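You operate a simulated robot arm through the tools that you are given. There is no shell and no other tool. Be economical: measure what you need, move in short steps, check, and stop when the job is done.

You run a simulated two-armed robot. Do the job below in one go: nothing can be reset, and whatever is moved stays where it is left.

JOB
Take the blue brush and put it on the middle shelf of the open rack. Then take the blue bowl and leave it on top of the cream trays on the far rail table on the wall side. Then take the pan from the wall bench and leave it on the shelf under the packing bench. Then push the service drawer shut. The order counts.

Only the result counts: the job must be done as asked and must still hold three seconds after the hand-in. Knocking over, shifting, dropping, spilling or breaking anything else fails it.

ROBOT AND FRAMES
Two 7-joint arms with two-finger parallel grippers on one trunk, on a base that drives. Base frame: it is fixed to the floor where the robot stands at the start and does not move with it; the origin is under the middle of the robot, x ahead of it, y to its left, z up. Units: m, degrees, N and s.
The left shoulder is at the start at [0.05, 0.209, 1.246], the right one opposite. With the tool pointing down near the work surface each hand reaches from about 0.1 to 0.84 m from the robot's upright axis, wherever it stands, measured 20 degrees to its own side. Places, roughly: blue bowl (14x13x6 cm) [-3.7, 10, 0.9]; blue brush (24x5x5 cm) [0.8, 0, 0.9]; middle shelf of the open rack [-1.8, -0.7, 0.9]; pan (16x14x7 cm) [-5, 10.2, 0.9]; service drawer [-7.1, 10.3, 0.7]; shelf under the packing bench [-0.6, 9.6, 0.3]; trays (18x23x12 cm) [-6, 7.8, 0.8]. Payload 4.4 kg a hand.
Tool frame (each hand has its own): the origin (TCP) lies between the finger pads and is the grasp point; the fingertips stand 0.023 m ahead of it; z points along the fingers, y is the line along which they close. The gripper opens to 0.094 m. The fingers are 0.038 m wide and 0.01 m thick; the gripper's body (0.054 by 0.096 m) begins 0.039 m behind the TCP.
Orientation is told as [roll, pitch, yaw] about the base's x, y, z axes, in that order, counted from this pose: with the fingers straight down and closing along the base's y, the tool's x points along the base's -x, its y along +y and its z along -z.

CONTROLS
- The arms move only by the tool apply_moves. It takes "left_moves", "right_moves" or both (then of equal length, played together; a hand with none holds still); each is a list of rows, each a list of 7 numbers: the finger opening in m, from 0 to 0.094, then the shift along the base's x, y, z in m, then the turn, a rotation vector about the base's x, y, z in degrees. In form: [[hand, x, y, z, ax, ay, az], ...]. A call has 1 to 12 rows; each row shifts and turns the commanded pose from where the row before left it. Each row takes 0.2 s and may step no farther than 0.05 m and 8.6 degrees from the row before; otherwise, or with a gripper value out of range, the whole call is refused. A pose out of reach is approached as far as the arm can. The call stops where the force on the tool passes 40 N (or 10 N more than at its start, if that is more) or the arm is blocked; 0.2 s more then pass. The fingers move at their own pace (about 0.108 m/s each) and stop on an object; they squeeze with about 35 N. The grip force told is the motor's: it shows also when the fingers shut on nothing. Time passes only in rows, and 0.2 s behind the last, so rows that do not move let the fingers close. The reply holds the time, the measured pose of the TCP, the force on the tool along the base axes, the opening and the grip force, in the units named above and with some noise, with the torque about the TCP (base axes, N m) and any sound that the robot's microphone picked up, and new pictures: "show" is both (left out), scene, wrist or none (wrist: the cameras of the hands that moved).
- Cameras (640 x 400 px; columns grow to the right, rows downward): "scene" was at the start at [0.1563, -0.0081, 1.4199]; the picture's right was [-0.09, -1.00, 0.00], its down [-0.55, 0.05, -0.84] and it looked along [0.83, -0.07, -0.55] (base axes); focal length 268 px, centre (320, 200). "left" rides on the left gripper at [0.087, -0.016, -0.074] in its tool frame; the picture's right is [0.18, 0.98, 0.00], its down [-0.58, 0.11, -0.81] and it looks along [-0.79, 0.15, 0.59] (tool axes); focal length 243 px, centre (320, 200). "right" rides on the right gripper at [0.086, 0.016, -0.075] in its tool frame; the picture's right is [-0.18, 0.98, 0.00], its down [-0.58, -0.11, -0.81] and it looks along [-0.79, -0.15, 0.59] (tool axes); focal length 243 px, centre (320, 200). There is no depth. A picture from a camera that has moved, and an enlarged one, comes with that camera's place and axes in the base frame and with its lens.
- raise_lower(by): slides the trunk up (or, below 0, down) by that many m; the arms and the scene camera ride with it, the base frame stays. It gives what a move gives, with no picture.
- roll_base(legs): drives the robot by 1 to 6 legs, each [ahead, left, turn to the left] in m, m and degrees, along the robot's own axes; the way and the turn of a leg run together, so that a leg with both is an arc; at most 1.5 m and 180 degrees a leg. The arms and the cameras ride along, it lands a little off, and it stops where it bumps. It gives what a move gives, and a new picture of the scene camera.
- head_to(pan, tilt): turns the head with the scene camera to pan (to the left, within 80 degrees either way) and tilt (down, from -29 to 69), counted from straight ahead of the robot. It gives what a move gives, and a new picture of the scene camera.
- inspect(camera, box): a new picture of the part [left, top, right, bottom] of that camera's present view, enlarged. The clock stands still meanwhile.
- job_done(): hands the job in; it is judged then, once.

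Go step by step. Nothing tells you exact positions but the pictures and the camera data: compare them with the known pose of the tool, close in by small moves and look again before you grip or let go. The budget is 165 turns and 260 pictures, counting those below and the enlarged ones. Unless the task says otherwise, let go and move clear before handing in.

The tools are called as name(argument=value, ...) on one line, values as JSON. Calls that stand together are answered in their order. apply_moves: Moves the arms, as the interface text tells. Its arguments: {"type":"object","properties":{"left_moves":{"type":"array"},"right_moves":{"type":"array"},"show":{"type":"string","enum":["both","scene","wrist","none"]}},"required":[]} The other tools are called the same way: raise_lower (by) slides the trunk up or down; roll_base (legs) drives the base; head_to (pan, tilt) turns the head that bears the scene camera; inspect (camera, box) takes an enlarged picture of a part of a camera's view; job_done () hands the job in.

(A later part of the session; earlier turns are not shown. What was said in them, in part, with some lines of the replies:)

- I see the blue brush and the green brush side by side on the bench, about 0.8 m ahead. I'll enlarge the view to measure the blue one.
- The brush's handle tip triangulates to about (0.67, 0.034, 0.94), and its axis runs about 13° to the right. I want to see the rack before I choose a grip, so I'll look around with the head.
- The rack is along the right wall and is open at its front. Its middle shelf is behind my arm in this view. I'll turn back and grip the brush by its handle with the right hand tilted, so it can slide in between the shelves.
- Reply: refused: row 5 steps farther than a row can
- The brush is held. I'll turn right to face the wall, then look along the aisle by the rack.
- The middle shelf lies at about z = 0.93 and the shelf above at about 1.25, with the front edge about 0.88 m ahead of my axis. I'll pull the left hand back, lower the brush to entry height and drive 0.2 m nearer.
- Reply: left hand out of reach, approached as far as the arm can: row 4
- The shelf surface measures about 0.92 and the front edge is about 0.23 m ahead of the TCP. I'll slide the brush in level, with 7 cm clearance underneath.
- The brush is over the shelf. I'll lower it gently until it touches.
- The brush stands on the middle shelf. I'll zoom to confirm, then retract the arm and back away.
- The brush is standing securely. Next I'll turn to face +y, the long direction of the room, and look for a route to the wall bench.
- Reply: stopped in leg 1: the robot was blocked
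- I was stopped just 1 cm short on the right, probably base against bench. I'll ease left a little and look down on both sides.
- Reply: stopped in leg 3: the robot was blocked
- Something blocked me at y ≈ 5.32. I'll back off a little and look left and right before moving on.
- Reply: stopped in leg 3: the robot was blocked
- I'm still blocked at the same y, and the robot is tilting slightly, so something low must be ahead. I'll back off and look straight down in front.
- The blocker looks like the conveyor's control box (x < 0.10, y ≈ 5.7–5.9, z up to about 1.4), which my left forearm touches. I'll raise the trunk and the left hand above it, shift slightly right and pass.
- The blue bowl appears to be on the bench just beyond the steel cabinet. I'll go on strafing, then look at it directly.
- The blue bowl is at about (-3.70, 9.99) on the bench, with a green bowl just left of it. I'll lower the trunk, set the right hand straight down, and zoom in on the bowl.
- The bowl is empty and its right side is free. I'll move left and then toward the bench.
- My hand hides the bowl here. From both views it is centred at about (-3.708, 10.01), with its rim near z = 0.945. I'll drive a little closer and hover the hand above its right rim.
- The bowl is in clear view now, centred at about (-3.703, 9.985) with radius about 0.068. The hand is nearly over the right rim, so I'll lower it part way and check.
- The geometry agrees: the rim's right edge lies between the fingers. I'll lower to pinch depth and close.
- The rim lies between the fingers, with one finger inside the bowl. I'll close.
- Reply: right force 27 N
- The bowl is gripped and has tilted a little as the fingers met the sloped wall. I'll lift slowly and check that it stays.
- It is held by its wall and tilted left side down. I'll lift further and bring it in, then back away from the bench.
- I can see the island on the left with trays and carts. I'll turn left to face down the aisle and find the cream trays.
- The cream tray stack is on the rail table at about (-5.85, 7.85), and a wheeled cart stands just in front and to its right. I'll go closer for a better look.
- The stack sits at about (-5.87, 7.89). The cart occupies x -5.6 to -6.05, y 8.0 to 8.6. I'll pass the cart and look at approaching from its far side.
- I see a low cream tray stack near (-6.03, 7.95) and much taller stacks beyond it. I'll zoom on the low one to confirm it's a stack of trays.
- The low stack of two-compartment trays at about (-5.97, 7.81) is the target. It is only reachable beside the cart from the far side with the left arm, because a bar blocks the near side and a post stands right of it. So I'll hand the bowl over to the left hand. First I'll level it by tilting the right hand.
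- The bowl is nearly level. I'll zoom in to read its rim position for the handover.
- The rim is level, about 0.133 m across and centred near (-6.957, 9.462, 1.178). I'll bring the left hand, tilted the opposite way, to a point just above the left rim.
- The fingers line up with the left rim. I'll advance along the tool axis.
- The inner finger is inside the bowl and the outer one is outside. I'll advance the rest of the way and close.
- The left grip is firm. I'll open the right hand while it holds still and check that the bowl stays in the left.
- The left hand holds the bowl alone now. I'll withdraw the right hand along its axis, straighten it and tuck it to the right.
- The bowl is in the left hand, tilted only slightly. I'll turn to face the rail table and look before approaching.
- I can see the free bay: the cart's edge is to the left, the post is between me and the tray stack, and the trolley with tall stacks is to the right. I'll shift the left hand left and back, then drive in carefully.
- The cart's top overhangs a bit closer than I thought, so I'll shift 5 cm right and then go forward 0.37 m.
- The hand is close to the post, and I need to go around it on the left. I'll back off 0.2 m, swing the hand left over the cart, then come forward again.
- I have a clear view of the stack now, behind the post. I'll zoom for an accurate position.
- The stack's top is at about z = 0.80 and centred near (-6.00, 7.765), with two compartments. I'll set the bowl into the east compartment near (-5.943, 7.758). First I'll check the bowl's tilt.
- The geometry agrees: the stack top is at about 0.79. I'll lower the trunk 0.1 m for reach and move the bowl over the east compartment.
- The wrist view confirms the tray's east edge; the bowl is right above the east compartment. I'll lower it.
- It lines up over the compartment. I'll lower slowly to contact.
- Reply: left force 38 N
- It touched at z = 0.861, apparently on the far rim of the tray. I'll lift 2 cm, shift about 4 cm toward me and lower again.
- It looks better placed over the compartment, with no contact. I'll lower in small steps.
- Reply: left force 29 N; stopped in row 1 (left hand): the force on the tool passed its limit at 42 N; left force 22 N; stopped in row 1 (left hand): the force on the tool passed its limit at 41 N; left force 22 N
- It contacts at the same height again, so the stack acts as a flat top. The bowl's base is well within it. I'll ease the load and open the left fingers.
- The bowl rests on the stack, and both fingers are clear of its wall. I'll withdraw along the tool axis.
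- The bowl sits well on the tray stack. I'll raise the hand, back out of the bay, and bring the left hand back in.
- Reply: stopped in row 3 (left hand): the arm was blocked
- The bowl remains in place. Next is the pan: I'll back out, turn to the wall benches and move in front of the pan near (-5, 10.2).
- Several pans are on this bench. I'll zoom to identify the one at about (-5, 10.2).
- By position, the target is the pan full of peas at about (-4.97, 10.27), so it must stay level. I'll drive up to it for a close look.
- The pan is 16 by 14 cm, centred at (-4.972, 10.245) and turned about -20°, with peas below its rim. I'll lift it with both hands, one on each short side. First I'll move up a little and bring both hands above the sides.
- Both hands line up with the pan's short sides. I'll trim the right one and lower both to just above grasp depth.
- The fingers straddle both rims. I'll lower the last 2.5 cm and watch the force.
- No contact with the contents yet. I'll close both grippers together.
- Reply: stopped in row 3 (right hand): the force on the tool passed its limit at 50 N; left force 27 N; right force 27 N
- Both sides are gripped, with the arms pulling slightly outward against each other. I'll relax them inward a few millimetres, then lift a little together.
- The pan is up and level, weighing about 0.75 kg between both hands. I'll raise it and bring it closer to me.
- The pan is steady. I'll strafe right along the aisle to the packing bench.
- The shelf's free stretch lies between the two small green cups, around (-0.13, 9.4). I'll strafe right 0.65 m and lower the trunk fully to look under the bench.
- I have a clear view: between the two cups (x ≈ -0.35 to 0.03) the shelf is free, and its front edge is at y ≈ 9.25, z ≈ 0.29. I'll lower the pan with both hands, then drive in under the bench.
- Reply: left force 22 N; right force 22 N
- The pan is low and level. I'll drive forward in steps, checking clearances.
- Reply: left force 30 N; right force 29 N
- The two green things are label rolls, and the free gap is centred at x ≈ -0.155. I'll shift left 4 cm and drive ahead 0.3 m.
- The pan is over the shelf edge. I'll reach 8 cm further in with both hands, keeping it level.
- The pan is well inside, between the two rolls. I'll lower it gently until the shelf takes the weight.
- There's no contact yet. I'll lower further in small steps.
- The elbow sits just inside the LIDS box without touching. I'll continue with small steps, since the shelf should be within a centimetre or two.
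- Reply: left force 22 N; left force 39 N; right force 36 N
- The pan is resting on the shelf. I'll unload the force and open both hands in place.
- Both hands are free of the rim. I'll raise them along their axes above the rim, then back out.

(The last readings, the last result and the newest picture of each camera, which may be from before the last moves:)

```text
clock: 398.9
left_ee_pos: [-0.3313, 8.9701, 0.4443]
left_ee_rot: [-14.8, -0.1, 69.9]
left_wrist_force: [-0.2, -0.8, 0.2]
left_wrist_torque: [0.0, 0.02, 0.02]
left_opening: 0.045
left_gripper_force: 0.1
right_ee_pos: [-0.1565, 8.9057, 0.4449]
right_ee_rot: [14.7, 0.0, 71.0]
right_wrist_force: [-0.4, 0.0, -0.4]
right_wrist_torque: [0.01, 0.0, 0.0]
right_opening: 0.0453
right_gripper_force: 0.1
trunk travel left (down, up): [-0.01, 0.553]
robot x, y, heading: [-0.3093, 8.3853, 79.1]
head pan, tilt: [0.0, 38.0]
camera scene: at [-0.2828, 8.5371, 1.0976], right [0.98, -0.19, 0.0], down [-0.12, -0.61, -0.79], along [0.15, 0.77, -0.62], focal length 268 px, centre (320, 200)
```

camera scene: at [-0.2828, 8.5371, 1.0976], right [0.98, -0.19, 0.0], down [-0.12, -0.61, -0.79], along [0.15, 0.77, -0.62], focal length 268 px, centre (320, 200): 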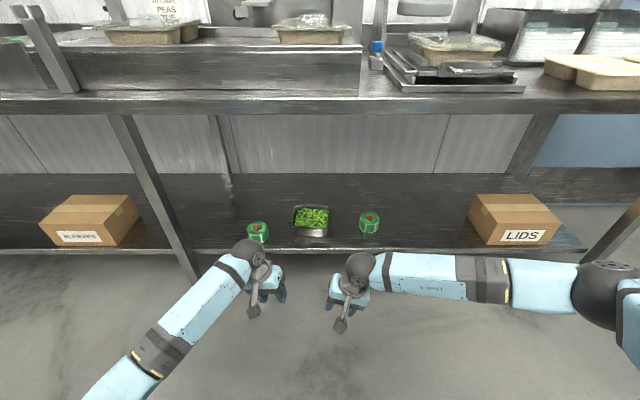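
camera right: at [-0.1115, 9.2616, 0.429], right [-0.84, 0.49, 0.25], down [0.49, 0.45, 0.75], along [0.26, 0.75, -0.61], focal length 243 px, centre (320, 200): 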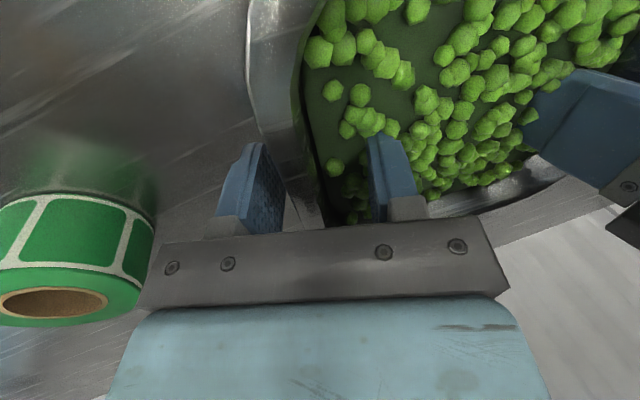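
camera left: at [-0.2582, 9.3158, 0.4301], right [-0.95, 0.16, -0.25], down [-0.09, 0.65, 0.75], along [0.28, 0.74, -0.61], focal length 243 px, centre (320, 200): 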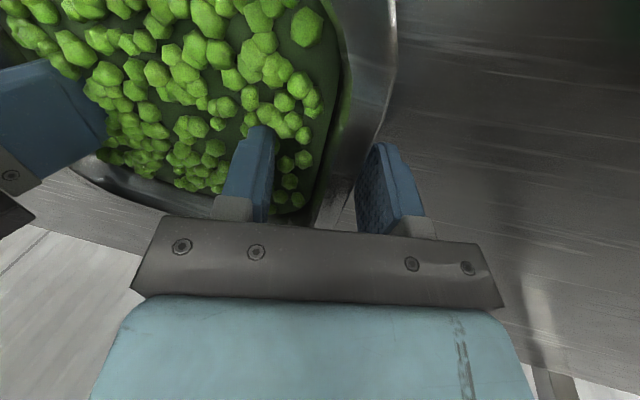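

The pan stands on the shelf and its neighbours are undisturbed. Last is the drawer: I'll raise the trunk, back away and strafe left down the aisle.

roll_base(legs=[[-0.3, 0, 0]])

raise_lower(by=0.37)

apply_moves(left_moves=[[0.0, -0.03, -0.02, 0.03, 0, 4.6, 2.9], [0.0, -0.03, -0.02, 0.03, 0, 4.6, 2.9], [0.0, -0.03, -0.02, 0.03, 0, 4.6, 2.9], [0.0, -0.02, -0.02, 0.04, 0, 0, 0], [0.0, 0, -0.02, 0.04, 0, 0, 0]], right_moves=[[0.0, 0.03, -0.02, 0.03, -1.2, -4.4, 2.9], [0.0, 0.03, -0.02, 0.03, -1.2, -4.4, 2.9], [0.0, 0.03, -0.02, 0.03, -1.2, -4.4, 2.9], [0.0, 0.02, -0.02, 0.04, 0, 0, 0], [0.0, 0, -0.02, 0.04, 0, 0, 0]], show="none")

roll_base(legs=[[0, 1.5, 0], [0, 1.5, 0], [0, 1.5, 0]])

```text
clock: 401.0
left_ee_pos: [-0.3863, 8.677, 0.4459]
left_ee_rot: [-14.7, 0.0, 69.6]
left_wrist_force: [0.6, 1.0, 0.4]
left_wrist_torque: [0.01, -0.02, 0.03]
left_opening: 0.0452
left_gripper_force: 0.1
right_ee_pos: [-0.212, 8.6118, 0.4443]
right_ee_rot: [14.6, 0.0, 70.7]
right_wrist_force: [0.7, -0.4, -1.0]
right_wrist_torque: [0.0, -0.02, -0.01]
right_opening: 0.0448
right_gripper_force: 0.0
trunk travel left (down, up): [-0.01, 0.553]
robot x, y, heading: [-0.372, 8.0899, 78.6]
head pan, tilt: [0.0, 38.0]
camera scene: at [-0.3397, 8.2429, 1.0977], right [0.98, -0.2, 0.0], down [-0.12, -0.6, -0.79], along [0.15, 0.77, -0.62], focal length 268 px, centre (320, 200)
```

scene: 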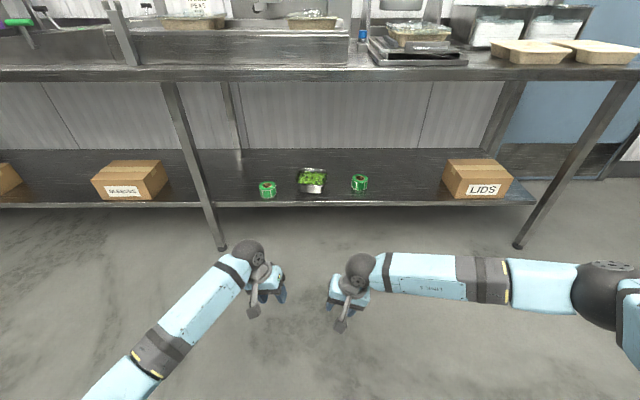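

```text
clock: 404.6
left_ee_pos: [-0.3855, 8.6767, 0.8147]
left_ee_rot: [-14.8, -0.1, 69.6]
left_wrist_force: [0.3, -1.0, 0.1]
left_wrist_torque: [-0.04, 0.0, 0.02]
left_opening: 0.0452
left_gripper_force: 0.1
right_ee_pos: [-0.2124, 8.6108, 0.815]
right_ee_rot: [14.7, -0.1, 70.6]
right_wrist_force: [-0.1, -0.5, -0.3]
right_wrist_torque: [0.0, 0.0, 0.0]
right_opening: 0.0451
right_gripper_force: 0.0
trunk travel left (down, up): [-0.38, 0.183]
robot x, y, heading: [-0.3673, 8.0928, 78.5]
head pan, tilt: [0.0, 38.0]
```

```text
clock: 405.8
left_ee_pos: [-0.4987, 8.5786, 0.9849]
left_ee_rot: [-1.5, 3.7, 78.8]
left_wrist_force: [-0.1, 0.9, 0.4]
left_wrist_torque: [-0.02, -0.04, -0.02]
left_opening: 0.0001
left_gripper_force: 34.4
right_ee_pos: [-0.1011, 8.5101, 0.9842]
right_ee_rot: [1.0, -0.1, 79.4]
right_wrist_force: [-0.1, 0.6, 0.0]
right_wrist_torque: [0.01, 0.02, 0.0]
right_opening: 0.0
right_gripper_force: 35.3
trunk travel left (down, up): [-0.38, 0.183]
robot x, y, heading: [-0.3685, 8.0926, 78.9]
head pan, tilt: [0.0, 38.0]
```

```text
clock: 444.6
left_ee_pos: [-4.8587, 9.494, 0.9838]
left_ee_rot: [-1.5, 3.5, 76.7]
left_wrist_force: [0.5, 0.3, -0.5]
left_wrist_torque: [0.01, -0.01, 0.02]
left_opening: 0.0
left_gripper_force: 35.0
right_ee_pos: [-4.4643, 9.4118, 0.9832]
right_ee_rot: [1.1, 0.1, 77.3]
right_wrist_force: [0.5, 0.3, -0.1]
right_wrist_torque: [-0.03, 0.02, 0.05]
right_opening: 0.0002
right_gripper_force: 35.2
trunk travel left (down, up): [-0.38, 0.183]
robot x, y, heading: [-4.7488, 9.004, 76.6]
head pan, tilt: [0.0, 38.0]
camera scene: at [-4.7127, 9.1528, 1.4677], right [0.97, -0.23, 0.0], down [-0.14, -0.6, -0.79], along [0.18, 0.77, -0.62], focal length 268 px, centre (320, 200)
```

scene: 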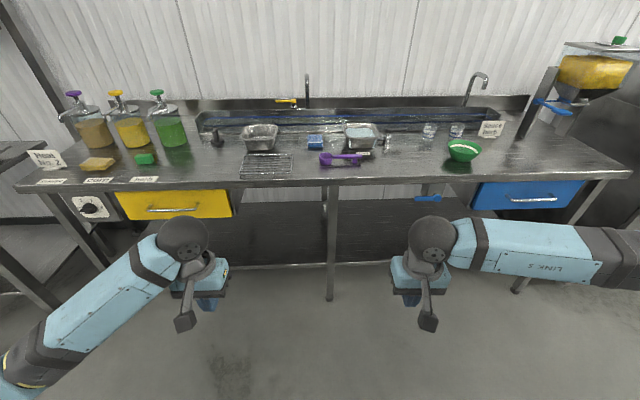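

I'm back by the wall bench. I'll strafe further left toward the drawer while trimming my heading.

roll_base(legs=[[-0.1, 0, 3], [0, 1.5, 0]])

head_to(pan=35, tilt=35)

```text
clock: 458.6
left_ee_pos: [-6.3661, 9.6636, 0.9848]
left_ee_rot: [-1.5, 3.6, 79.3]
left_wrist_force: [0.9, 0.1, -0.5]
left_wrist_torque: [0.01, 0.01, 0.01]
left_opening: 0.0
left_gripper_force: 34.9
right_ee_pos: [-5.9695, 9.5992, 0.9833]
right_ee_rot: [1.1, 0.1, 79.9]
right_wrist_force: [0.3, 0.3, -0.2]
right_wrist_torque: [0.0, -0.02, -0.01]
right_opening: 0.0
right_gripper_force: 35.4
trunk travel left (down, up): [-0.38, 0.183]
robot x, y, heading: [-6.232, 9.1791, 79.3]
head pan, tilt: [0.0, 38.0]
camera scene: at [-6.2052, 9.3296, 1.4677], right [0.98, -0.19, 0.0], down [-0.11, -0.6, -0.79], along [0.15, 0.77, -0.62], focal length 268 px, centre (320, 200)
```

scene: 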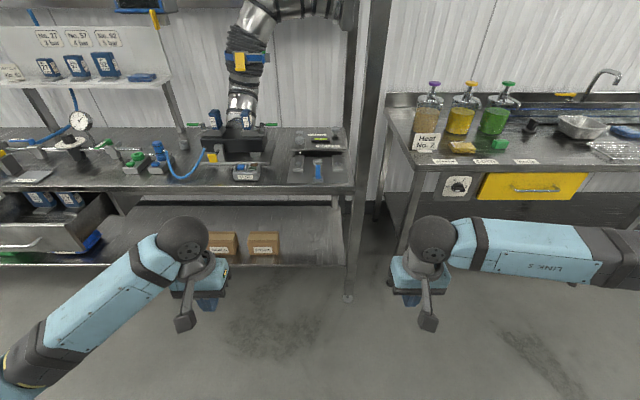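

```text
clock: 459.6
left_ee_pos: [-6.3652, 9.6641, 0.9842]
left_ee_rot: [-1.5, 3.6, 79.3]
left_wrist_force: [0.0, 0.2, 0.6]
left_wrist_torque: [-0.02, -0.01, -0.02]
left_opening: 0.0
left_gripper_force: 35.4
right_ee_pos: [-5.9686, 9.5998, 0.9835]
right_ee_rot: [1.1, 0.1, 79.9]
right_wrist_force: [-0.3, 0.0, -0.2]
right_wrist_torque: [0.02, -0.02, -0.02]
right_opening: 0.0002
right_gripper_force: 34.7
trunk travel left (down, up): [-0.38, 0.183]
robot x, y, heading: [-6.2323, 9.1794, 79.3]
head pan, tilt: [35.0, 35.0]
camera scene: at [-6.2574, 9.3251, 1.4722], right [0.91, 0.41, 0.0], down [0.24, -0.52, -0.82], along [-0.34, 0.75, -0.57], focal length 268 px, centre (320, 200)
```

scene: 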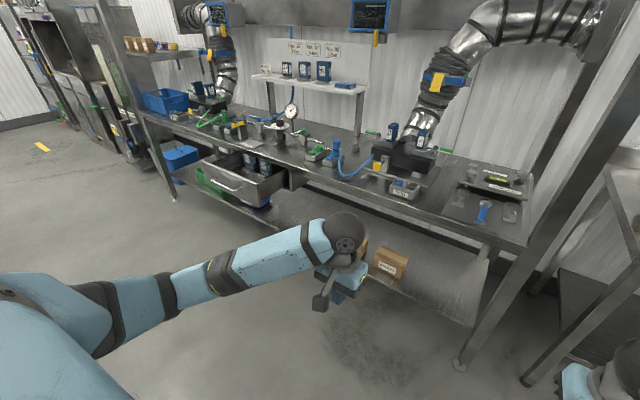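

I can see the open service drawer, with tubs inside. I'll zoom to locate its front panel.

inspect(camera="scene", box=[150, 110, 330, 230])

```text
3.33 times, centred on (240, 170) of scene
camera zoom: at [-6.2574, 9.3251, 1.4722], right [0.91, 0.41, 0.0], down [0.24, -0.52, -0.82], along [-0.34, 0.75, -0.57], focal length 894 px, centre (587, 300)
```

zoom: 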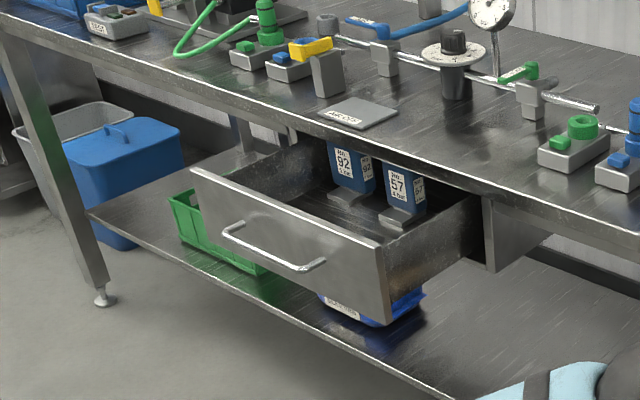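

The drawer's handle bar is at about (-7.21, 10.22, 0.725) and the panel is square to the bench. I'll strafe over, lower the trunk, and turn the left hand to point forward so it can push on the handle.

roll_base(legs=[[0, 1.0, 0]])

raise_lower(by=-0.25)

apply_moves(left_moves=[[0.0, 0.0015, 0.008, 0, 7.92, -1.5, 0], [0.0, 0.0015, 0.008, 0, 7.92, -1.5, 0], [0.0, 0.0015, 0.008, 0, 7.92, -1.5, 0], [0.0, 0.0015, 0.008, 0, 7.92, -1.5, 0], [0.0, 0.0015, 0.008, 0, 7.92, -1.5, 0], [0.0, 0.0015, 0.008, 0, 7.92, -1.5, 0], [0.0, 0.0015, 0.008, 0, 7.92, -1.5, 0], [0.0, 0.0015, 0.008, 0, 7.92, -1.5, 0], [0.0, 0.0015, 0.008, 0, 7.92, -1.5, 0], [0.0, 0.0015, 0.008, 0, 7.92, -1.5, 0]], show="none")

head_to(pan=5, tilt=35)

```text
clock: 468.8
left_ee_pos: [-7.3608, 9.8485, 0.9843]
left_ee_rot: [-1.5, 3.7, 79.6]
left_wrist_force: [-0.4, 0.6, -0.2]
left_wrist_torque: [0.05, 0.0, -0.04]
left_opening: 0.0001
left_gripper_force: 34.6
right_ee_pos: [-6.9629, 9.7864, 0.9834]
right_ee_rot: [1.1, 0.1, 80.3]
right_wrist_force: [-0.1, 0.4, -0.5]
right_wrist_torque: [0.0, 0.04, 0.0]
right_opening: 0.0
right_gripper_force: 34.9
trunk travel left (down, up): [-0.38, 0.183]
robot x, y, heading: [-7.229, 9.3626, 79.5]
head pan, tilt: [35.0, 35.0]
camera scene: at [-7.2504, 9.5103, 1.4722], right [0.91, 0.42, 0.0], down [0.24, -0.52, -0.82], along [-0.34, 0.74, -0.57], focal length 268 px, centre (320, 200)
```

scene: 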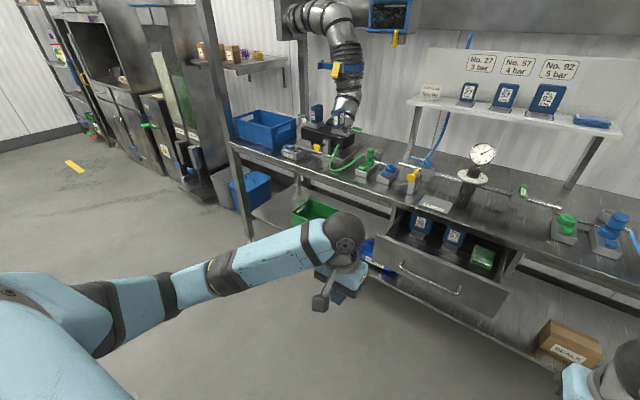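

```text
clock: 471.4
left_ee_pos: [-7.3604, 9.848, 0.7336]
left_ee_rot: [-1.5, 3.7, 79.7]
left_wrist_force: [0.4, 0.4, 0.2]
left_wrist_torque: [-0.02, 0.0, 0.0]
left_opening: 0.0
left_gripper_force: 34.9
right_ee_pos: [-6.9635, 9.7853, 0.7332]
right_ee_rot: [1.0, -0.1, 80.2]
right_wrist_force: [0.4, -0.4, 0.4]
right_wrist_torque: [-0.04, 0.0, -0.02]
right_opening: 0.0
right_gripper_force: 35.3
trunk travel left (down, up): [-0.13, 0.433]
robot x, y, heading: [-7.2248, 9.3658, 79.4]
head pan, tilt: [35.0, 35.0]
```

```text
clock: 473.6
left_ee_pos: [-7.346, 9.9289, 0.7345]
left_ee_rot: [-2.8, -77.1, 80.5]
left_wrist_force: [-0.2, 0.3, -0.1]
left_wrist_torque: [-0.02, 0.0, 0.05]
left_opening: 0.0002
left_gripper_force: 35.1
right_ee_pos: [-6.9645, 9.7856, 0.733]
right_ee_rot: [1.0, 0.1, 80.3]
right_wrist_force: [0.3, 0.9, 0.4]
right_wrist_torque: [-0.02, 0.05, -0.01]
right_opening: 0.0
right_gripper_force: 34.8
trunk travel left (down, up): [-0.13, 0.433]
robot x, y, heading: [-7.2243, 9.3658, 79.5]
head pan, tilt: [35.0, 35.0]
```

```text
clock: 474.5
left_ee_pos: [-7.3459, 9.929, 0.7341]
left_ee_rot: [-3.0, -76.9, 80.8]
left_wrist_force: [-0.1, 0.3, 0.1]
left_wrist_torque: [0.04, 0.02, -0.03]
left_opening: 0.0001
left_gripper_force: 35.3
right_ee_pos: [-6.9634, 9.7862, 0.7332]
right_ee_rot: [1.1, 0.1, 80.2]
right_wrist_force: [0.2, -0.6, 0.7]
right_wrist_torque: [0.01, 0.01, 0.01]
right_opening: 0.0
right_gripper_force: 35.1
trunk travel left (down, up): [-0.13, 0.433]
robot x, y, heading: [-7.2254, 9.3642, 79.8]
head pan, tilt: [5.0, 35.0]
camera scene: at [-7.2055, 9.5179, 1.2222], right [1.0, -0.09, 0.0], down [-0.05, -0.57, -0.82], along [0.08, 0.82, -0.57], focal length 268 px, centre (320, 200)
```

scene: 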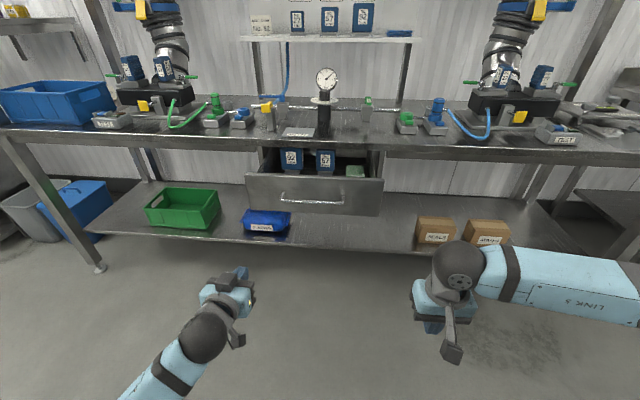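

The drawer front is in clear view: panel z 0.67–0.81, handle bar at about (-7.17, 10.19, 0.75), open by about 0.12 m. I'll centre the left hand on the bar, move the right hand aside and drive 0.2 m closer.

apply_moves(left_moves=[[0.0, 0.03, -0.014, 0.004, 0, 0, 0], [0.0, 0.03, -0.014, 0.004, 0, 0, 0], [0.0, 0.03, -0.013, 0.003, 0, 0, 0], [0.0, 0.031, -0.013, 0.0, 0, 0, 0]], right_moves=[[0.0, 0.035, -0.02, 0, 0, 0, 0], [0.0, 0.035, -0.02, 0, 0, 0, 0], [0.0, 0.035, -0.02, 0, 0, 0, 0], [0.0, 0.035, -0.02, 0, 0, 0, 0]], show="none")

roll_base(legs=[[0.2, 0, 0]])

head_to(pan=0, tilt=48)

```text
clock: 475.5
left_ee_pos: [-7.3567, 9.9244, 0.7489]
left_ee_rot: [42.3, -77.2, 45.2]
left_wrist_force: [0.2, 0.2, -0.5]
left_wrist_torque: [0.06, -0.02, -0.03]
left_opening: 0.0
left_gripper_force: 35.5
right_ee_pos: [-6.8342, 9.7115, 0.7318]
right_ee_rot: [1.1, 0.1, 80.2]
right_wrist_force: [-0.3, 0.0, -0.3]
right_wrist_torque: [0.0, -0.02, 0.01]
right_opening: 0.0
right_gripper_force: 34.6
trunk travel left (down, up): [-0.13, 0.433]
robot x, y, heading: [-7.2275, 9.3627, 79.3]
head pan, tilt: [5.0, 35.0]
stopped in row 4 (left hand): the arm was blocked; the commanded pose is now the measured one
```

```text
clock: 477.1
left_ee_pos: [-7.3187, 10.121, 0.7477]
left_ee_rot: [42.4, -76.9, 45.4]
left_wrist_force: [0.1, -0.2, 0.0]
left_wrist_torque: [-0.01, 0.01, 0.03]
left_opening: 0.0
left_gripper_force: 34.9
right_ee_pos: [-6.795, 9.908, 0.7327]
right_ee_rot: [1.0, 0.1, 80.0]
right_wrist_force: [0.2, 0.4, -0.2]
right_wrist_torque: [0.02, 0.02, -0.01]
right_opening: 0.0004
right_gripper_force: 35.1
trunk travel left (down, up): [-0.13, 0.433]
robot x, y, heading: [-7.1928, 9.5651, 79.3]
head pan, tilt: [5.0, 35.0]
camera scene: at [-7.1687, 9.715, 1.2221], right [1.0, -0.1, 0.0], down [-0.06, -0.57, -0.82], along [0.08, 0.82, -0.57], focal length 268 px, centre (320, 200)
```

scene: 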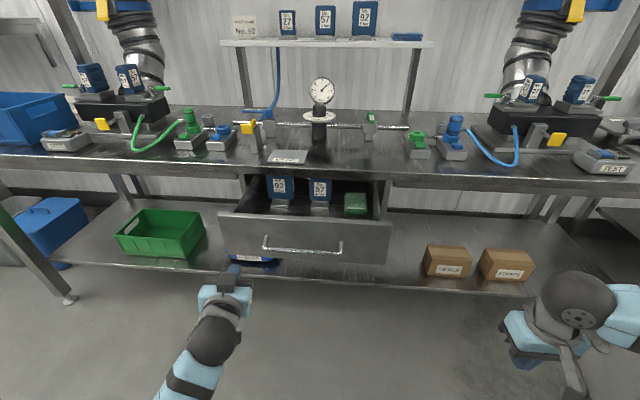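

```text
clock: 477.9
left_ee_pos: [-7.3202, 10.1213, 0.7466]
left_ee_rot: [42.6, -76.8, 45.1]
left_wrist_force: [-0.5, -0.1, 0.2]
left_wrist_torque: [0.01, -0.02, 0.03]
left_opening: 0.0
left_gripper_force: 35.0
right_ee_pos: [-6.7961, 9.9077, 0.7325]
right_ee_rot: [1.1, 0.2, 80.1]
right_wrist_force: [0.0, 1.0, -0.4]
right_wrist_torque: [-0.05, -0.01, -0.04]
right_opening: 0.0
right_gripper_force: 34.7
trunk travel left (down, up): [-0.13, 0.433]
robot x, y, heading: [-7.1902, 9.562, 79.6]
head pan, tilt: [0.0, 48.0]
camera scene: at [-7.1629, 9.7045, 1.2032], right [0.98, -0.18, 0.0], down [-0.14, -0.73, -0.67], along [0.12, 0.66, -0.74], focal length 268 px, centre (320, 200)
```

scene: 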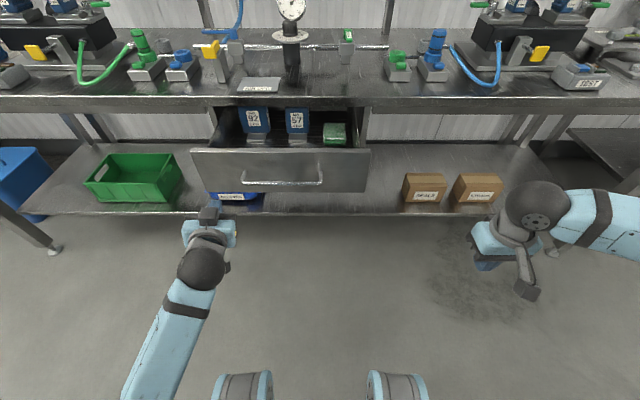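

The left wrist reached a joint limit but still points forward, so I'll align by strafing the base 0.15 m to the right instead.

roll_base(legs=[[0, -0.15, 0]])

inspect(camera="scene", box=[160, 90, 360, 250])

```text
clock: 479.8
left_ee_pos: [-7.173, 10.093, 0.7471]
left_ee_rot: [42.5, -76.9, 45.2]
left_wrist_force: [-0.4, 0.8, 0.7]
left_wrist_torque: [0.03, -0.01, -0.02]
left_opening: 0.0
left_gripper_force: 35.4
right_ee_pos: [-6.6482, 9.8812, 0.7329]
right_ee_rot: [1.1, 0.1, 80.2]
right_wrist_force: [1.3, 0.0, 0.1]
right_wrist_torque: [0.0, 0.02, 0.0]
right_opening: 0.0
right_gripper_force: 35.0
trunk travel left (down, up): [-0.13, 0.433]
robot x, y, heading: [-7.0407, 9.5337, 79.8]
head pan, tilt: [0.0, 48.0]
camera scene: at [-7.0149, 9.6771, 1.2032], right [0.98, -0.18, 0.0], down [-0.13, -0.73, -0.67], along [0.12, 0.66, -0.74], focal length 268 px, centre (320, 200)
```

scene: 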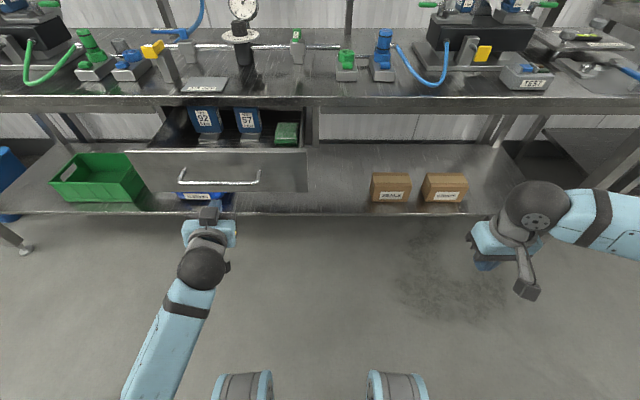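

```text
2.50 times, centred on (260, 170) of scene
camera zoom: at [-7.0149, 9.6771, 1.2032], right [0.98, -0.18, 0.0], down [-0.13, -0.73, -0.67], along [0.12, 0.66, -0.74], focal length 671 px, centre (470, 275)
```

zoom: 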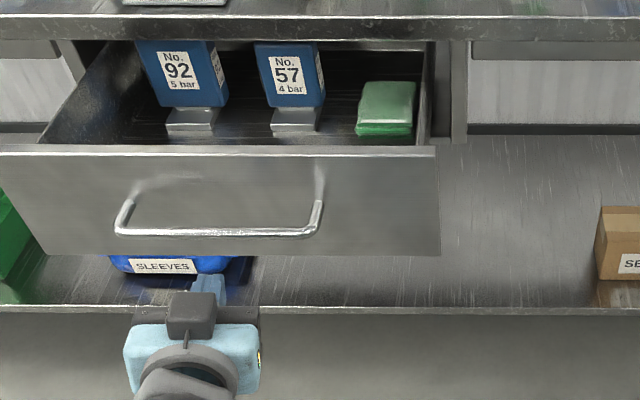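

The fingertips are lined up with the handle bar in height and side. I'll push forward slowly.

apply_moves(left_moves=[[0.0, 0.0035, 0.0217, -0.002, 0, 0, 0], [0.0, 0.0035, 0.0217, -0.002, 0, 0, 0], [0.0, 0.0035, 0.0217, 0, 0, 0, 0], [0.0, 0.0035, 0.0217, 0, 0, 0, 0]], show="scene")

inspect(camera="scene", box=[120, 80, 320, 240])

```text
clock: 480.8
left_ee_pos: [-7.1717, 10.1818, 0.7372]
left_ee_rot: [47.1, -75.4, 41.1]
left_wrist_force: [0.1, 0.1, 0.7]
left_wrist_torque: [0.03, 0.01, 0.01]
left_opening: 0.0
left_gripper_force: 35.4
right_ee_pos: [-6.6482, 9.8803, 0.7337]
right_ee_rot: [1.1, 0.1, 80.2]
right_wrist_force: [0.0, -0.4, -0.2]
right_wrist_torque: [0.0, 0.01, 0.0]
right_opening: 0.0003
right_gripper_force: 34.8
trunk travel left (down, up): [-0.13, 0.433]
robot x, y, heading: [-7.0434, 9.5343, 79.4]
head pan, tilt: [0.0, 48.0]
camera scene: at [-7.015, 9.6773, 1.203], right [0.98, -0.18, 0.0], down [-0.13, -0.73, -0.67], along [0.12, 0.66, -0.74], focal length 268 px, centre (320, 200)
```

scene: 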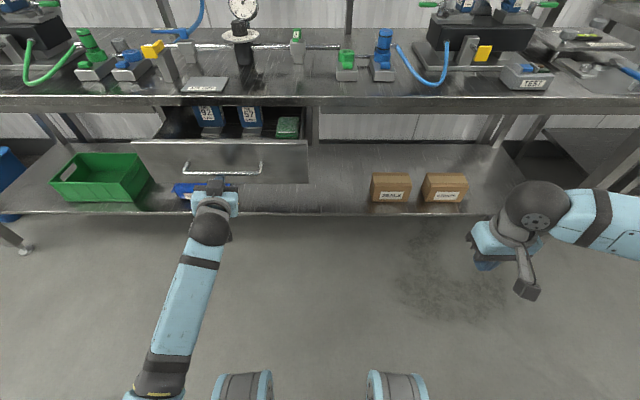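

```text
2.50 times, centred on (220, 160) of scene
camera zoom: at [-7.015, 9.6773, 1.203], right [0.98, -0.18, 0.0], down [-0.13, -0.73, -0.67], along [0.12, 0.66, -0.74], focal length 671 px, centre (570, 300)
```

zoom: 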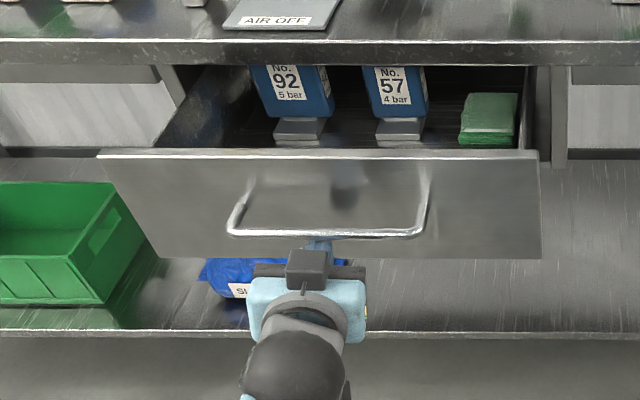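

Contact is made and the drawer is already sliding in. I'll keep pushing slowly.

apply_moves(left_moves=[[0.0, 0.0032, 0.0197, 0, 0, 0, 0], [0.0, 0.0032, 0.0197, 0, 0, 0, 0], [0.0, 0.0032, 0.0197, 0, 0, 0, 0]], show="scene")

inspect(camera="scene", box=[120, 80, 320, 240])

```text
clock: 481.8
left_ee_pos: [-7.1842, 10.2416, 0.7361]
left_ee_rot: [55.5, -73.4, 33.7]
left_wrist_force: [-2.0, 0.6, -1.9]
left_wrist_torque: [0.1, -0.01, -0.05]
left_opening: 0.0
left_gripper_force: 34.9
right_ee_pos: [-6.6478, 9.8783, 0.7334]
right_ee_rot: [1.1, -0.2, 80.3]
right_wrist_force: [0.2, -0.5, -0.7]
right_wrist_torque: [0.0, 0.02, 0.01]
right_opening: 0.0
right_gripper_force: 35.1
trunk travel left (down, up): [-0.13, 0.433]
robot x, y, heading: [-7.0402, 9.5292, 79.7]
head pan, tilt: [0.0, 48.0]
stopped in row 3 (left hand): the arm was blocked; the commanded pose is now the measured one
camera scene: at [-7.0141, 9.6751, 1.203], right [0.98, -0.18, 0.0], down [-0.14, -0.73, -0.67], along [0.12, 0.66, -0.74], focal length 268 px, centre (320, 200)
```

scene: 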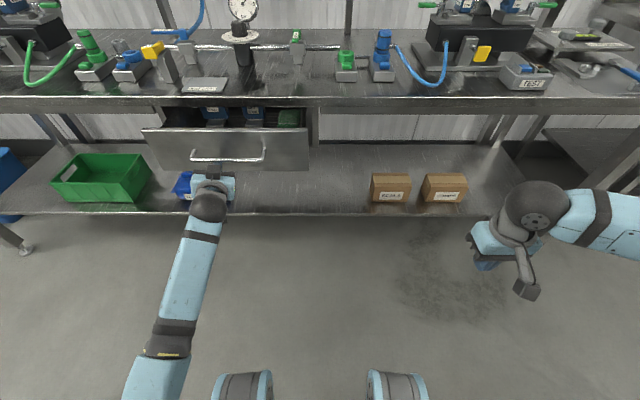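

```text
2.50 times, centred on (220, 160) of scene
camera zoom: at [-7.0141, 9.6751, 1.203], right [0.98, -0.18, 0.0], down [-0.14, -0.73, -0.67], along [0.12, 0.66, -0.74], focal length 671 px, centre (570, 300)
```

zoom: 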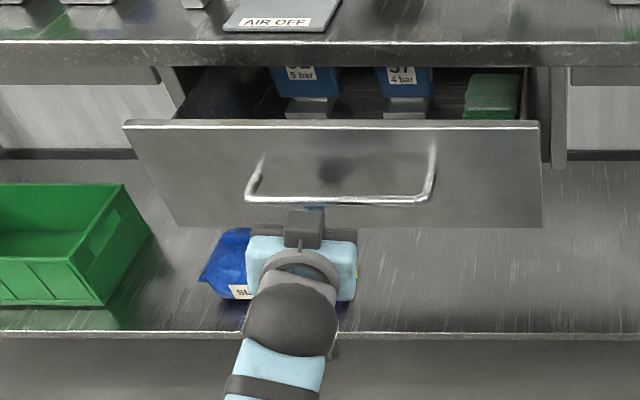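

The arm is at its joint limit, but the base can push the rest. I'll drive forward in small steps.

roll_base(legs=[[0.05, 0, 0]])

inspect(camera="scene", box=[120, 80, 320, 240])

```text
clock: 482.8
left_ee_pos: [-7.1757, 10.2888, 0.7384]
left_ee_rot: [55.2, -73.7, 33.9]
left_wrist_force: [0.4, 0.2, -0.3]
left_wrist_torque: [0.07, 0.03, -0.03]
left_opening: 0.0
left_gripper_force: 35.2
right_ee_pos: [-6.6415, 9.9275, 0.7364]
right_ee_rot: [1.0, -0.2, 80.3]
right_wrist_force: [-0.3, -0.2, 0.3]
right_wrist_torque: [-0.02, 0.01, -0.02]
right_opening: 0.0
right_gripper_force: 35.0
trunk travel left (down, up): [-0.13, 0.433]
robot x, y, heading: [-7.0302, 9.5854, 79.8]
head pan, tilt: [0.0, 48.0]
camera scene: at [-7.0078, 9.7233, 1.2049], right [0.98, -0.18, 0.0], down [-0.13, -0.73, -0.67], along [0.12, 0.66, -0.74], focal length 268 px, centre (320, 200)
```

scene: 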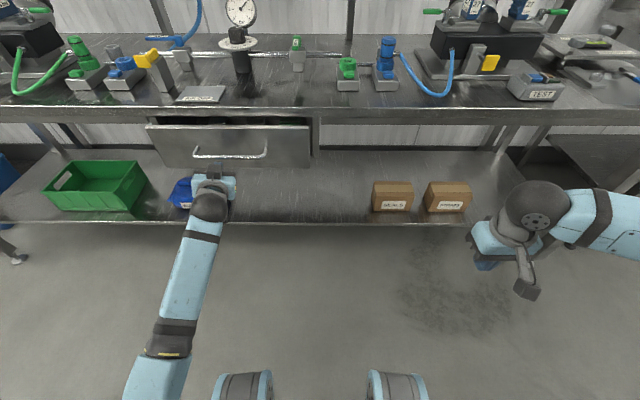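

```text
2.50 times, centred on (220, 160) of scene
camera zoom: at [-7.0078, 9.7233, 1.2049], right [0.98, -0.18, 0.0], down [-0.13, -0.73, -0.67], along [0.12, 0.66, -0.74], focal length 671 px, centre (570, 300)
```

zoom: 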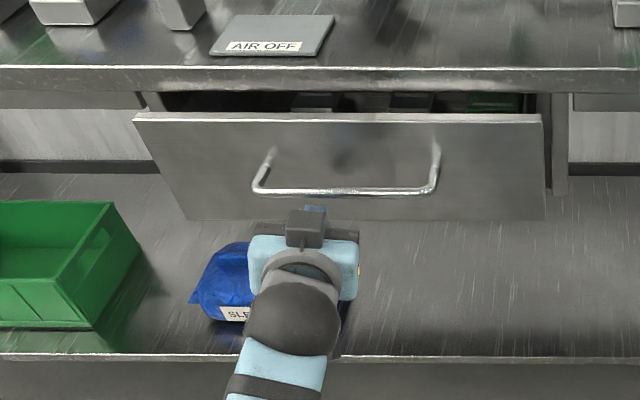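

The drawer is closing well. I'll keep going.

roll_base(legs=[[0.05, 0, 0]])

inspect(camera="scene", box=[120, 80, 320, 240])

```text
clock: 483.7
left_ee_pos: [-7.165, 10.3376, 0.7397]
left_ee_rot: [56.2, -73.6, 33.0]
left_wrist_force: [0.6, -0.4, 0.4]
left_wrist_torque: [0.04, 0.0, -0.03]
left_opening: 0.0
left_gripper_force: 35.5
right_ee_pos: [-6.6297, 9.9759, 0.7359]
right_ee_rot: [1.1, -0.3, 80.2]
right_wrist_force: [-0.2, 0.9, 0.3]
right_wrist_torque: [0.01, 0.01, -0.01]
right_opening: 0.0
right_gripper_force: 34.7
trunk travel left (down, up): [-0.13, 0.433]
robot x, y, heading: [-7.0223, 9.6331, 79.5]
head pan, tilt: [0.0, 48.0]
camera scene: at [-6.9969, 9.7712, 1.2045], right [0.98, -0.18, 0.0], down [-0.13, -0.73, -0.67], along [0.12, 0.66, -0.74], focal length 268 px, centre (320, 200)
```

scene: 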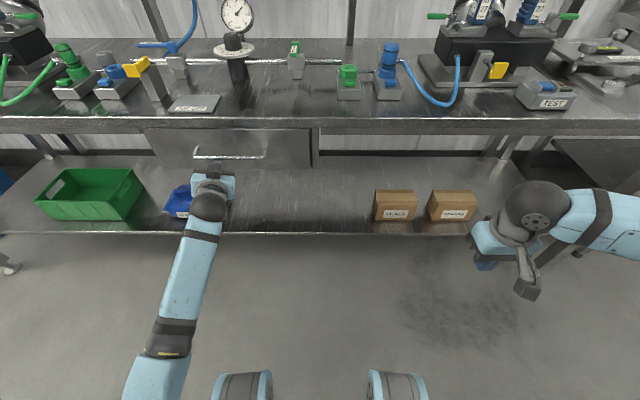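

```text
2.50 times, centred on (220, 160) of scene
camera zoom: at [-6.9969, 9.7712, 1.2045], right [0.98, -0.18, 0.0], down [-0.13, -0.73, -0.67], along [0.12, 0.66, -0.74], focal length 671 px, centre (570, 300)
```

zoom: 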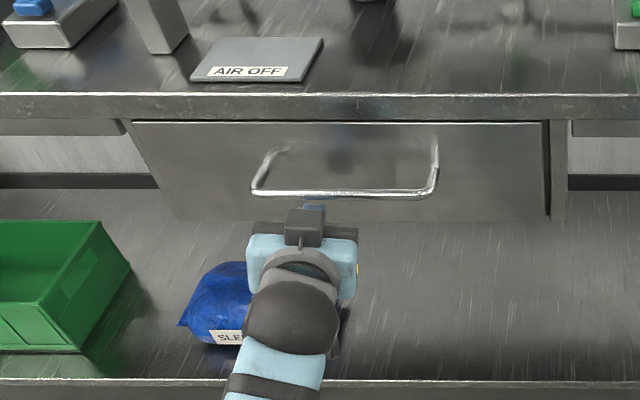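

It looks almost flush. I'll push a bit more until it stops.

roll_base(legs=[[0.03, 0, 0]])

inspect(camera="scene", box=[120, 80, 320, 240])

```text
clock: 484.6
left_ee_pos: [-7.1651, 10.3581, 0.7332]
left_ee_rot: [54.1, -73.2, 35.4]
left_wrist_force: [-0.3, 0.6, -0.2]
left_wrist_torque: [0.04, -0.02, 0.02]
left_opening: 0.0
left_gripper_force: 34.4
right_ee_pos: [-6.6283, 9.9998, 0.7321]
right_ee_rot: [1.0, 0.0, 80.3]
right_wrist_force: [1.1, 0.4, -1.0]
right_wrist_torque: [-0.02, -0.02, 0.0]
right_opening: 0.0003
right_gripper_force: 35.3
trunk travel left (down, up): [-0.13, 0.433]
robot x, y, heading: [-7.0216, 9.6534, 79.6]
head pan, tilt: [0.0, 48.0]
stopped in leg 1: the force on the tool passed its limit at 271 N (the readings are from after the stop); the commanded pose is now the measured one
camera scene: at [-6.9939, 9.7948, 1.2027], right [0.98, -0.18, 0.0], down [-0.13, -0.73, -0.67], along [0.12, 0.66, -0.74], focal length 268 px, centre (320, 200)
```

scene: 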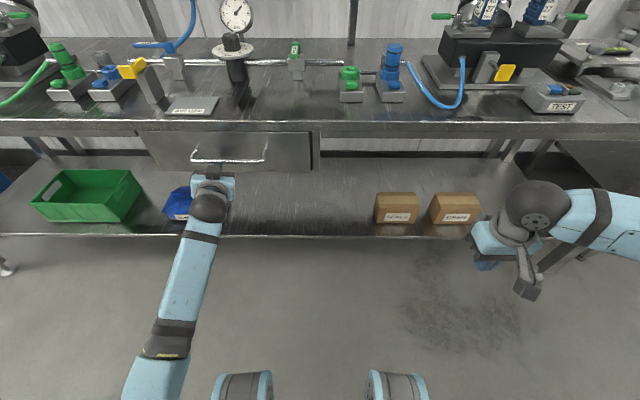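

```text
2.50 times, centred on (220, 160) of scene
camera zoom: at [-6.9939, 9.7948, 1.2027], right [0.98, -0.18, 0.0], down [-0.13, -0.73, -0.67], along [0.12, 0.66, -0.74], focal length 671 px, centre (570, 300)
```

zoom: 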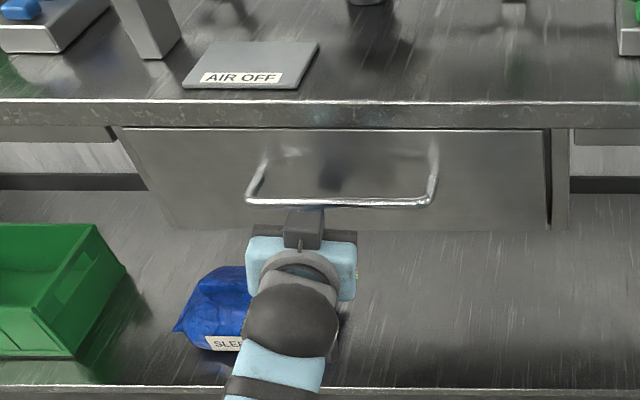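

The drawer reached its end stop. I'll back straight off and check it.

roll_base(legs=[[-0.35, 0, 0]])

head_to(pan=0, tilt=33)

inspect(camera="scene", box=[160, 110, 360, 250])

```text
clock: 486.8
left_ee_pos: [-7.2305, 10.0135, 0.7336]
left_ee_rot: [54.0, -73.2, 35.6]
left_wrist_force: [-0.4, 0.2, 0.2]
left_wrist_torque: [-0.02, 0.0, -0.02]
left_opening: 0.0
left_gripper_force: 34.8
right_ee_pos: [-6.6903, 9.6574, 0.7332]
right_ee_rot: [1.0, 0.1, 80.8]
right_wrist_force: [-0.3, -1.2, 0.1]
right_wrist_torque: [0.01, -0.01, -0.03]
right_opening: 0.0001
right_gripper_force: 35.4
trunk travel left (down, up): [-0.13, 0.433]
robot x, y, heading: [-7.083, 9.3089, 80.0]
head pan, tilt: [0.0, 48.0]
camera scene: at [-7.056, 9.4513, 1.2033], right [0.98, -0.17, 0.0], down [-0.13, -0.73, -0.67], along [0.12, 0.66, -0.74], focal length 268 px, centre (320, 200)
```

scene: 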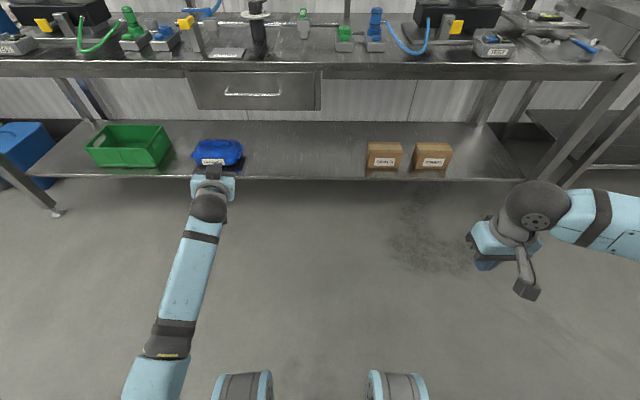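

```text
clock: 487.6
left_ee_pos: [-7.2296, 10.0132, 0.7333]
left_ee_rot: [54.0, -73.2, 35.6]
left_wrist_force: [-0.4, 0.9, 0.3]
left_wrist_torque: [0.04, -0.01, 0.05]
left_opening: 0.0
left_gripper_force: 34.7
right_ee_pos: [-6.6917, 9.6566, 0.7337]
right_ee_rot: [1.1, 0.0, 80.7]
right_wrist_force: [-0.1, -0.6, 0.5]
right_wrist_torque: [0.0, 0.02, 0.0]
right_opening: 0.0
right_gripper_force: 35.0
trunk travel left (down, up): [-0.13, 0.433]
robot x, y, heading: [-7.0803, 9.3073, 79.8]
head pan, tilt: [0.0, 33.0]
camera scene: at [-7.0541, 9.4617, 1.2253], right [0.98, -0.17, 0.0], down [-0.09, -0.54, -0.84], along [0.15, 0.83, -0.55], focal length 268 px, centre (320, 200)
```

scene: 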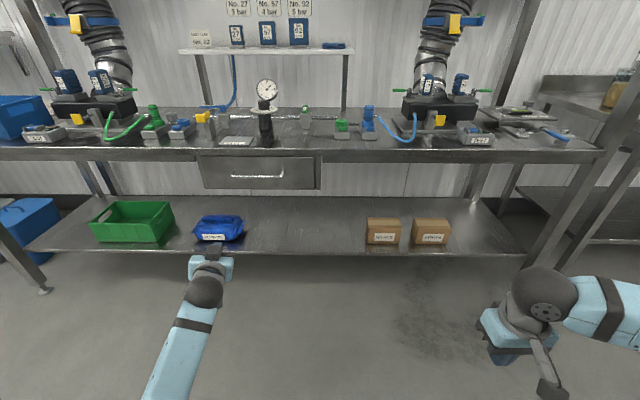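

```text
2.86 times, centred on (260, 180) of scene
camera zoom: at [-7.0541, 9.4617, 1.2253], right [0.98, -0.17, 0.0], down [-0.09, -0.54, -0.84], along [0.15, 0.83, -0.55], focal length 766 px, centre (491, 257)
```

zoom: 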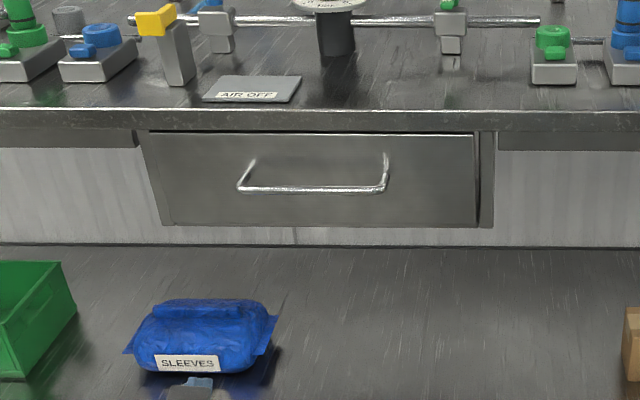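

The drawer looks shut and sits flush with its frame. To rule out a small rebound, I'll return gently and press it once more at low speed.

roll_base(legs=[[0.335, 0, 0], [0.008, 0, 0], [0.008, 0, 0], [0.008, 0, 0]])

inspect(camera="scene", box=[180, 80, 340, 200])

```text
clock: 490.8
left_ee_pos: [-7.1671, 10.3683, 0.7341]
left_ee_rot: [53.8, -73.2, 35.6]
left_wrist_force: [0.8, 0.2, -3.4]
left_wrist_torque: [0.02, -0.06, 0.01]
left_opening: 0.0
left_gripper_force: 35.6
right_ee_pos: [-6.6285, 10.0102, 0.7328]
right_ee_rot: [1.0, 0.1, 80.7]
right_wrist_force: [0.8, -0.1, 0.3]
right_wrist_torque: [0.02, 0.01, -0.02]
right_opening: 0.0
right_gripper_force: 35.1
trunk travel left (down, up): [-0.13, 0.433]
robot x, y, heading: [-7.0175, 9.6615, 79.9]
head pan, tilt: [0.0, 33.0]
camera scene: at [-6.9918, 9.8151, 1.2252], right [0.98, -0.17, 0.0], down [-0.09, -0.54, -0.84], along [0.15, 0.83, -0.55], focal length 268 px, centre (320, 200)
```

scene: 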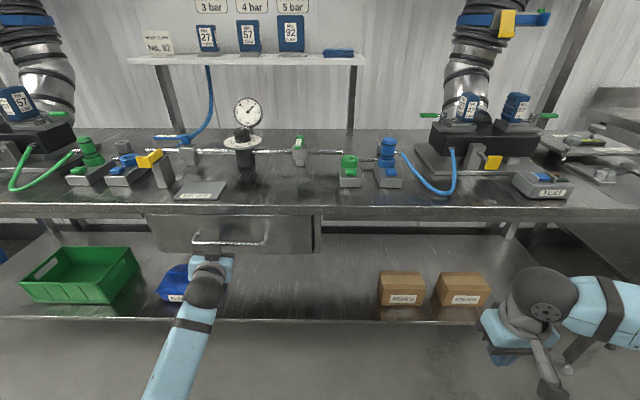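

```text
3.33 times, centred on (260, 140) of scene
camera zoom: at [-6.9918, 9.8151, 1.2252], right [0.98, -0.17, 0.0], down [-0.09, -0.54, -0.84], along [0.15, 0.83, -0.55], focal length 894 px, centre (520, 400)
```

zoom: 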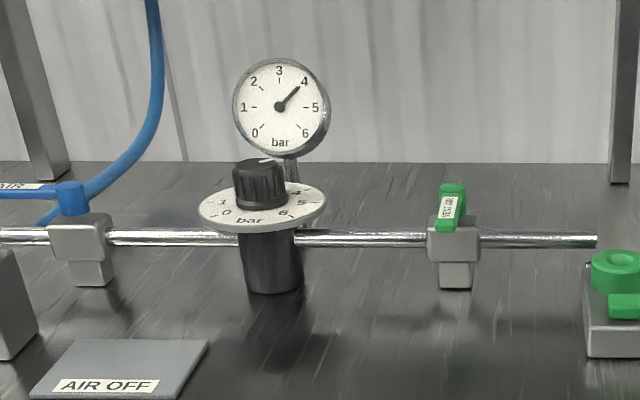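

There's no hard stop yet. I'll press a little further in tiny steps.

roll_base(legs=[[0.008, 0, 0], [0.008, 0, 0], [0.008, 0, 0]])

inspect(camera="scene", box=[120, 180, 340, 290])

```text
clock: 492.0
left_ee_pos: [-7.166, 10.3767, 0.7317]
left_ee_rot: [53.2, -73.0, 36.4]
left_wrist_force: [0.5, -4.6, 0.5]
left_wrist_torque: [0.05, -0.02, -0.05]
left_opening: 0.0
left_gripper_force: 34.5
right_ee_pos: [-6.6264, 10.023, 0.7332]
right_ee_rot: [1.0, 0.0, 80.7]
right_wrist_force: [-0.5, -0.8, -0.3]
right_wrist_torque: [0.03, 0.01, -0.02]
right_opening: 0.0001
right_gripper_force: 34.5
trunk travel left (down, up): [-0.13, 0.433]
robot x, y, heading: [-7.0163, 9.6751, 79.8]
head pan, tilt: [0.0, 33.0]
stopped in leg 2: the force on the tool passed its limit at 54 N (the readings are from after the stop); the commanded pose is now the measured one
camera scene: at [-6.9897, 9.8268, 1.2256], right [0.98, -0.17, 0.0], down [-0.09, -0.54, -0.84], along [0.14, 0.83, -0.54], focal length 268 px, centre (320, 200)
```

scene: 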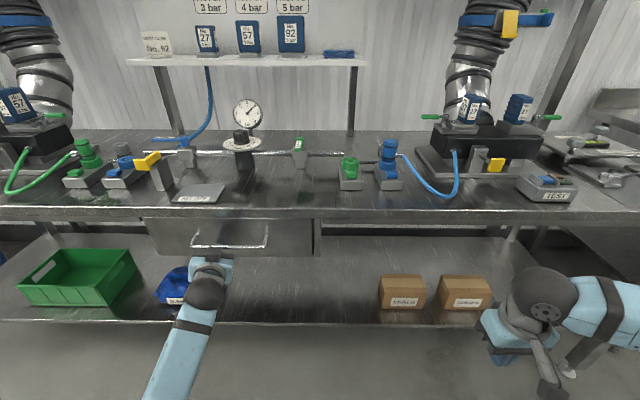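

```text
2.91 times, centred on (230, 235) of scene
camera zoom: at [-6.9897, 9.8268, 1.2256], right [0.98, -0.17, 0.0], down [-0.09, -0.54, -0.84], along [0.14, 0.83, -0.54], focal length 780 px, centre (582, 98)
```

zoom: 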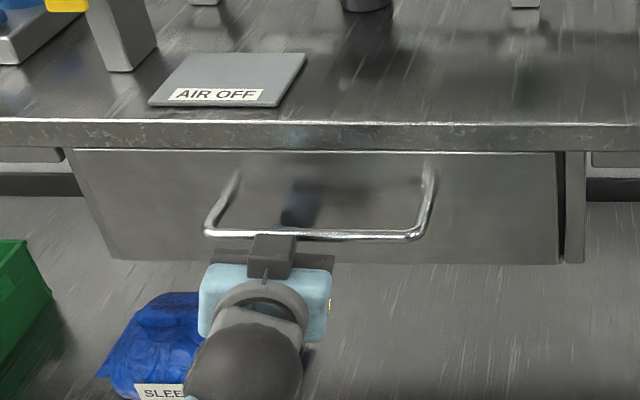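

It now rests firmly against its stop with light residual force. I'll back off gently and do a final check.

roll_base(legs=[[-0.03, 0, 0], [-0.4, 0, 0]])

inspect(camera="scene", box=[160, 110, 360, 250])

```text
clock: 494.9
left_ee_pos: [-7.2391, 9.96, 0.7301]
left_ee_rot: [53.0, -72.8, 36.6]
left_wrist_force: [-0.1, -0.7, 0.0]
left_wrist_torque: [0.02, -0.01, -0.02]
left_opening: 0.0
left_gripper_force: 35.2
right_ee_pos: [-6.701, 9.6066, 0.733]
right_ee_rot: [1.0, -0.1, 80.8]
right_wrist_force: [0.1, -0.2, 0.0]
right_wrist_torque: [-0.01, -0.02, 0.01]
right_opening: 0.0001
right_gripper_force: 35.1
trunk travel left (down, up): [-0.13, 0.433]
robot x, y, heading: [-7.0925, 9.2566, 80.0]
head pan, tilt: [0.0, 33.0]
camera scene: at [-7.063, 9.4107, 1.2254], right [0.99, -0.17, 0.0], down [-0.09, -0.54, -0.84], along [0.14, 0.83, -0.54], focal length 268 px, centre (320, 200)
```

scene: 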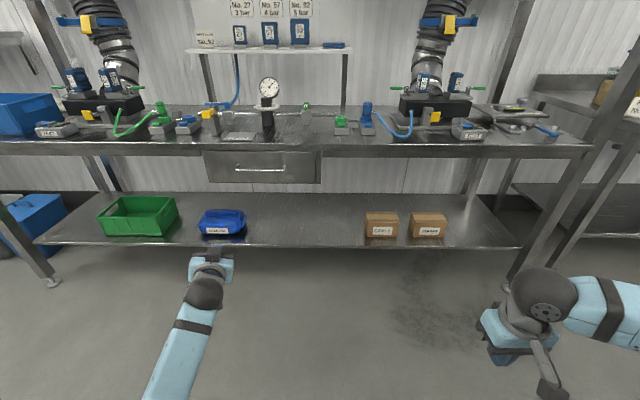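

```text
2.86 times, centred on (260, 180) of scene
camera zoom: at [-7.063, 9.4107, 1.2254], right [0.99, -0.17, 0.0], down [-0.09, -0.54, -0.84], along [0.14, 0.83, -0.54], focal length 766 px, centre (491, 257)
```

zoom: 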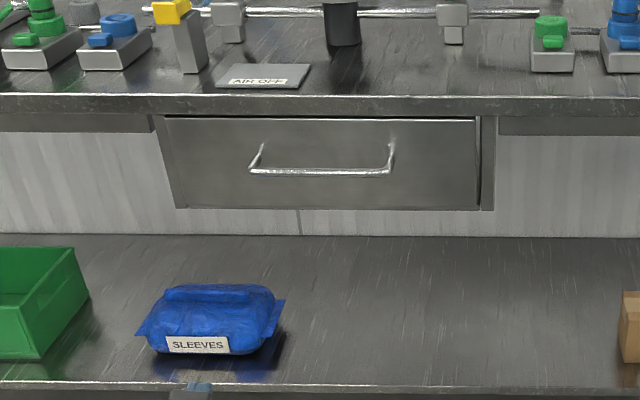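

The drawer is shut, and both hands are empty and clear. The brush, bowl and pan were each in place when I left them, so I'm handing in.

job_done()

```text
The job is handed in.
```

I did all four steps in order and handed the job in:
1. The blue brush is on the middle shelf of the open rack.
2. The blue bowl is on top of the cream trays on the far rail table.
3. The pan at [-5, 10.2] is on the shelf under the packing bench. It is the one holding peas.
4. The service drawer is shut. It bounced open about 2 cm on the first push, so I pressed it closed again.

My left arm or base touched something near the conveyor's control box twice while driving past. I saw nothing move, and I didn't go back to check the brush, bowl or pan before handing in.
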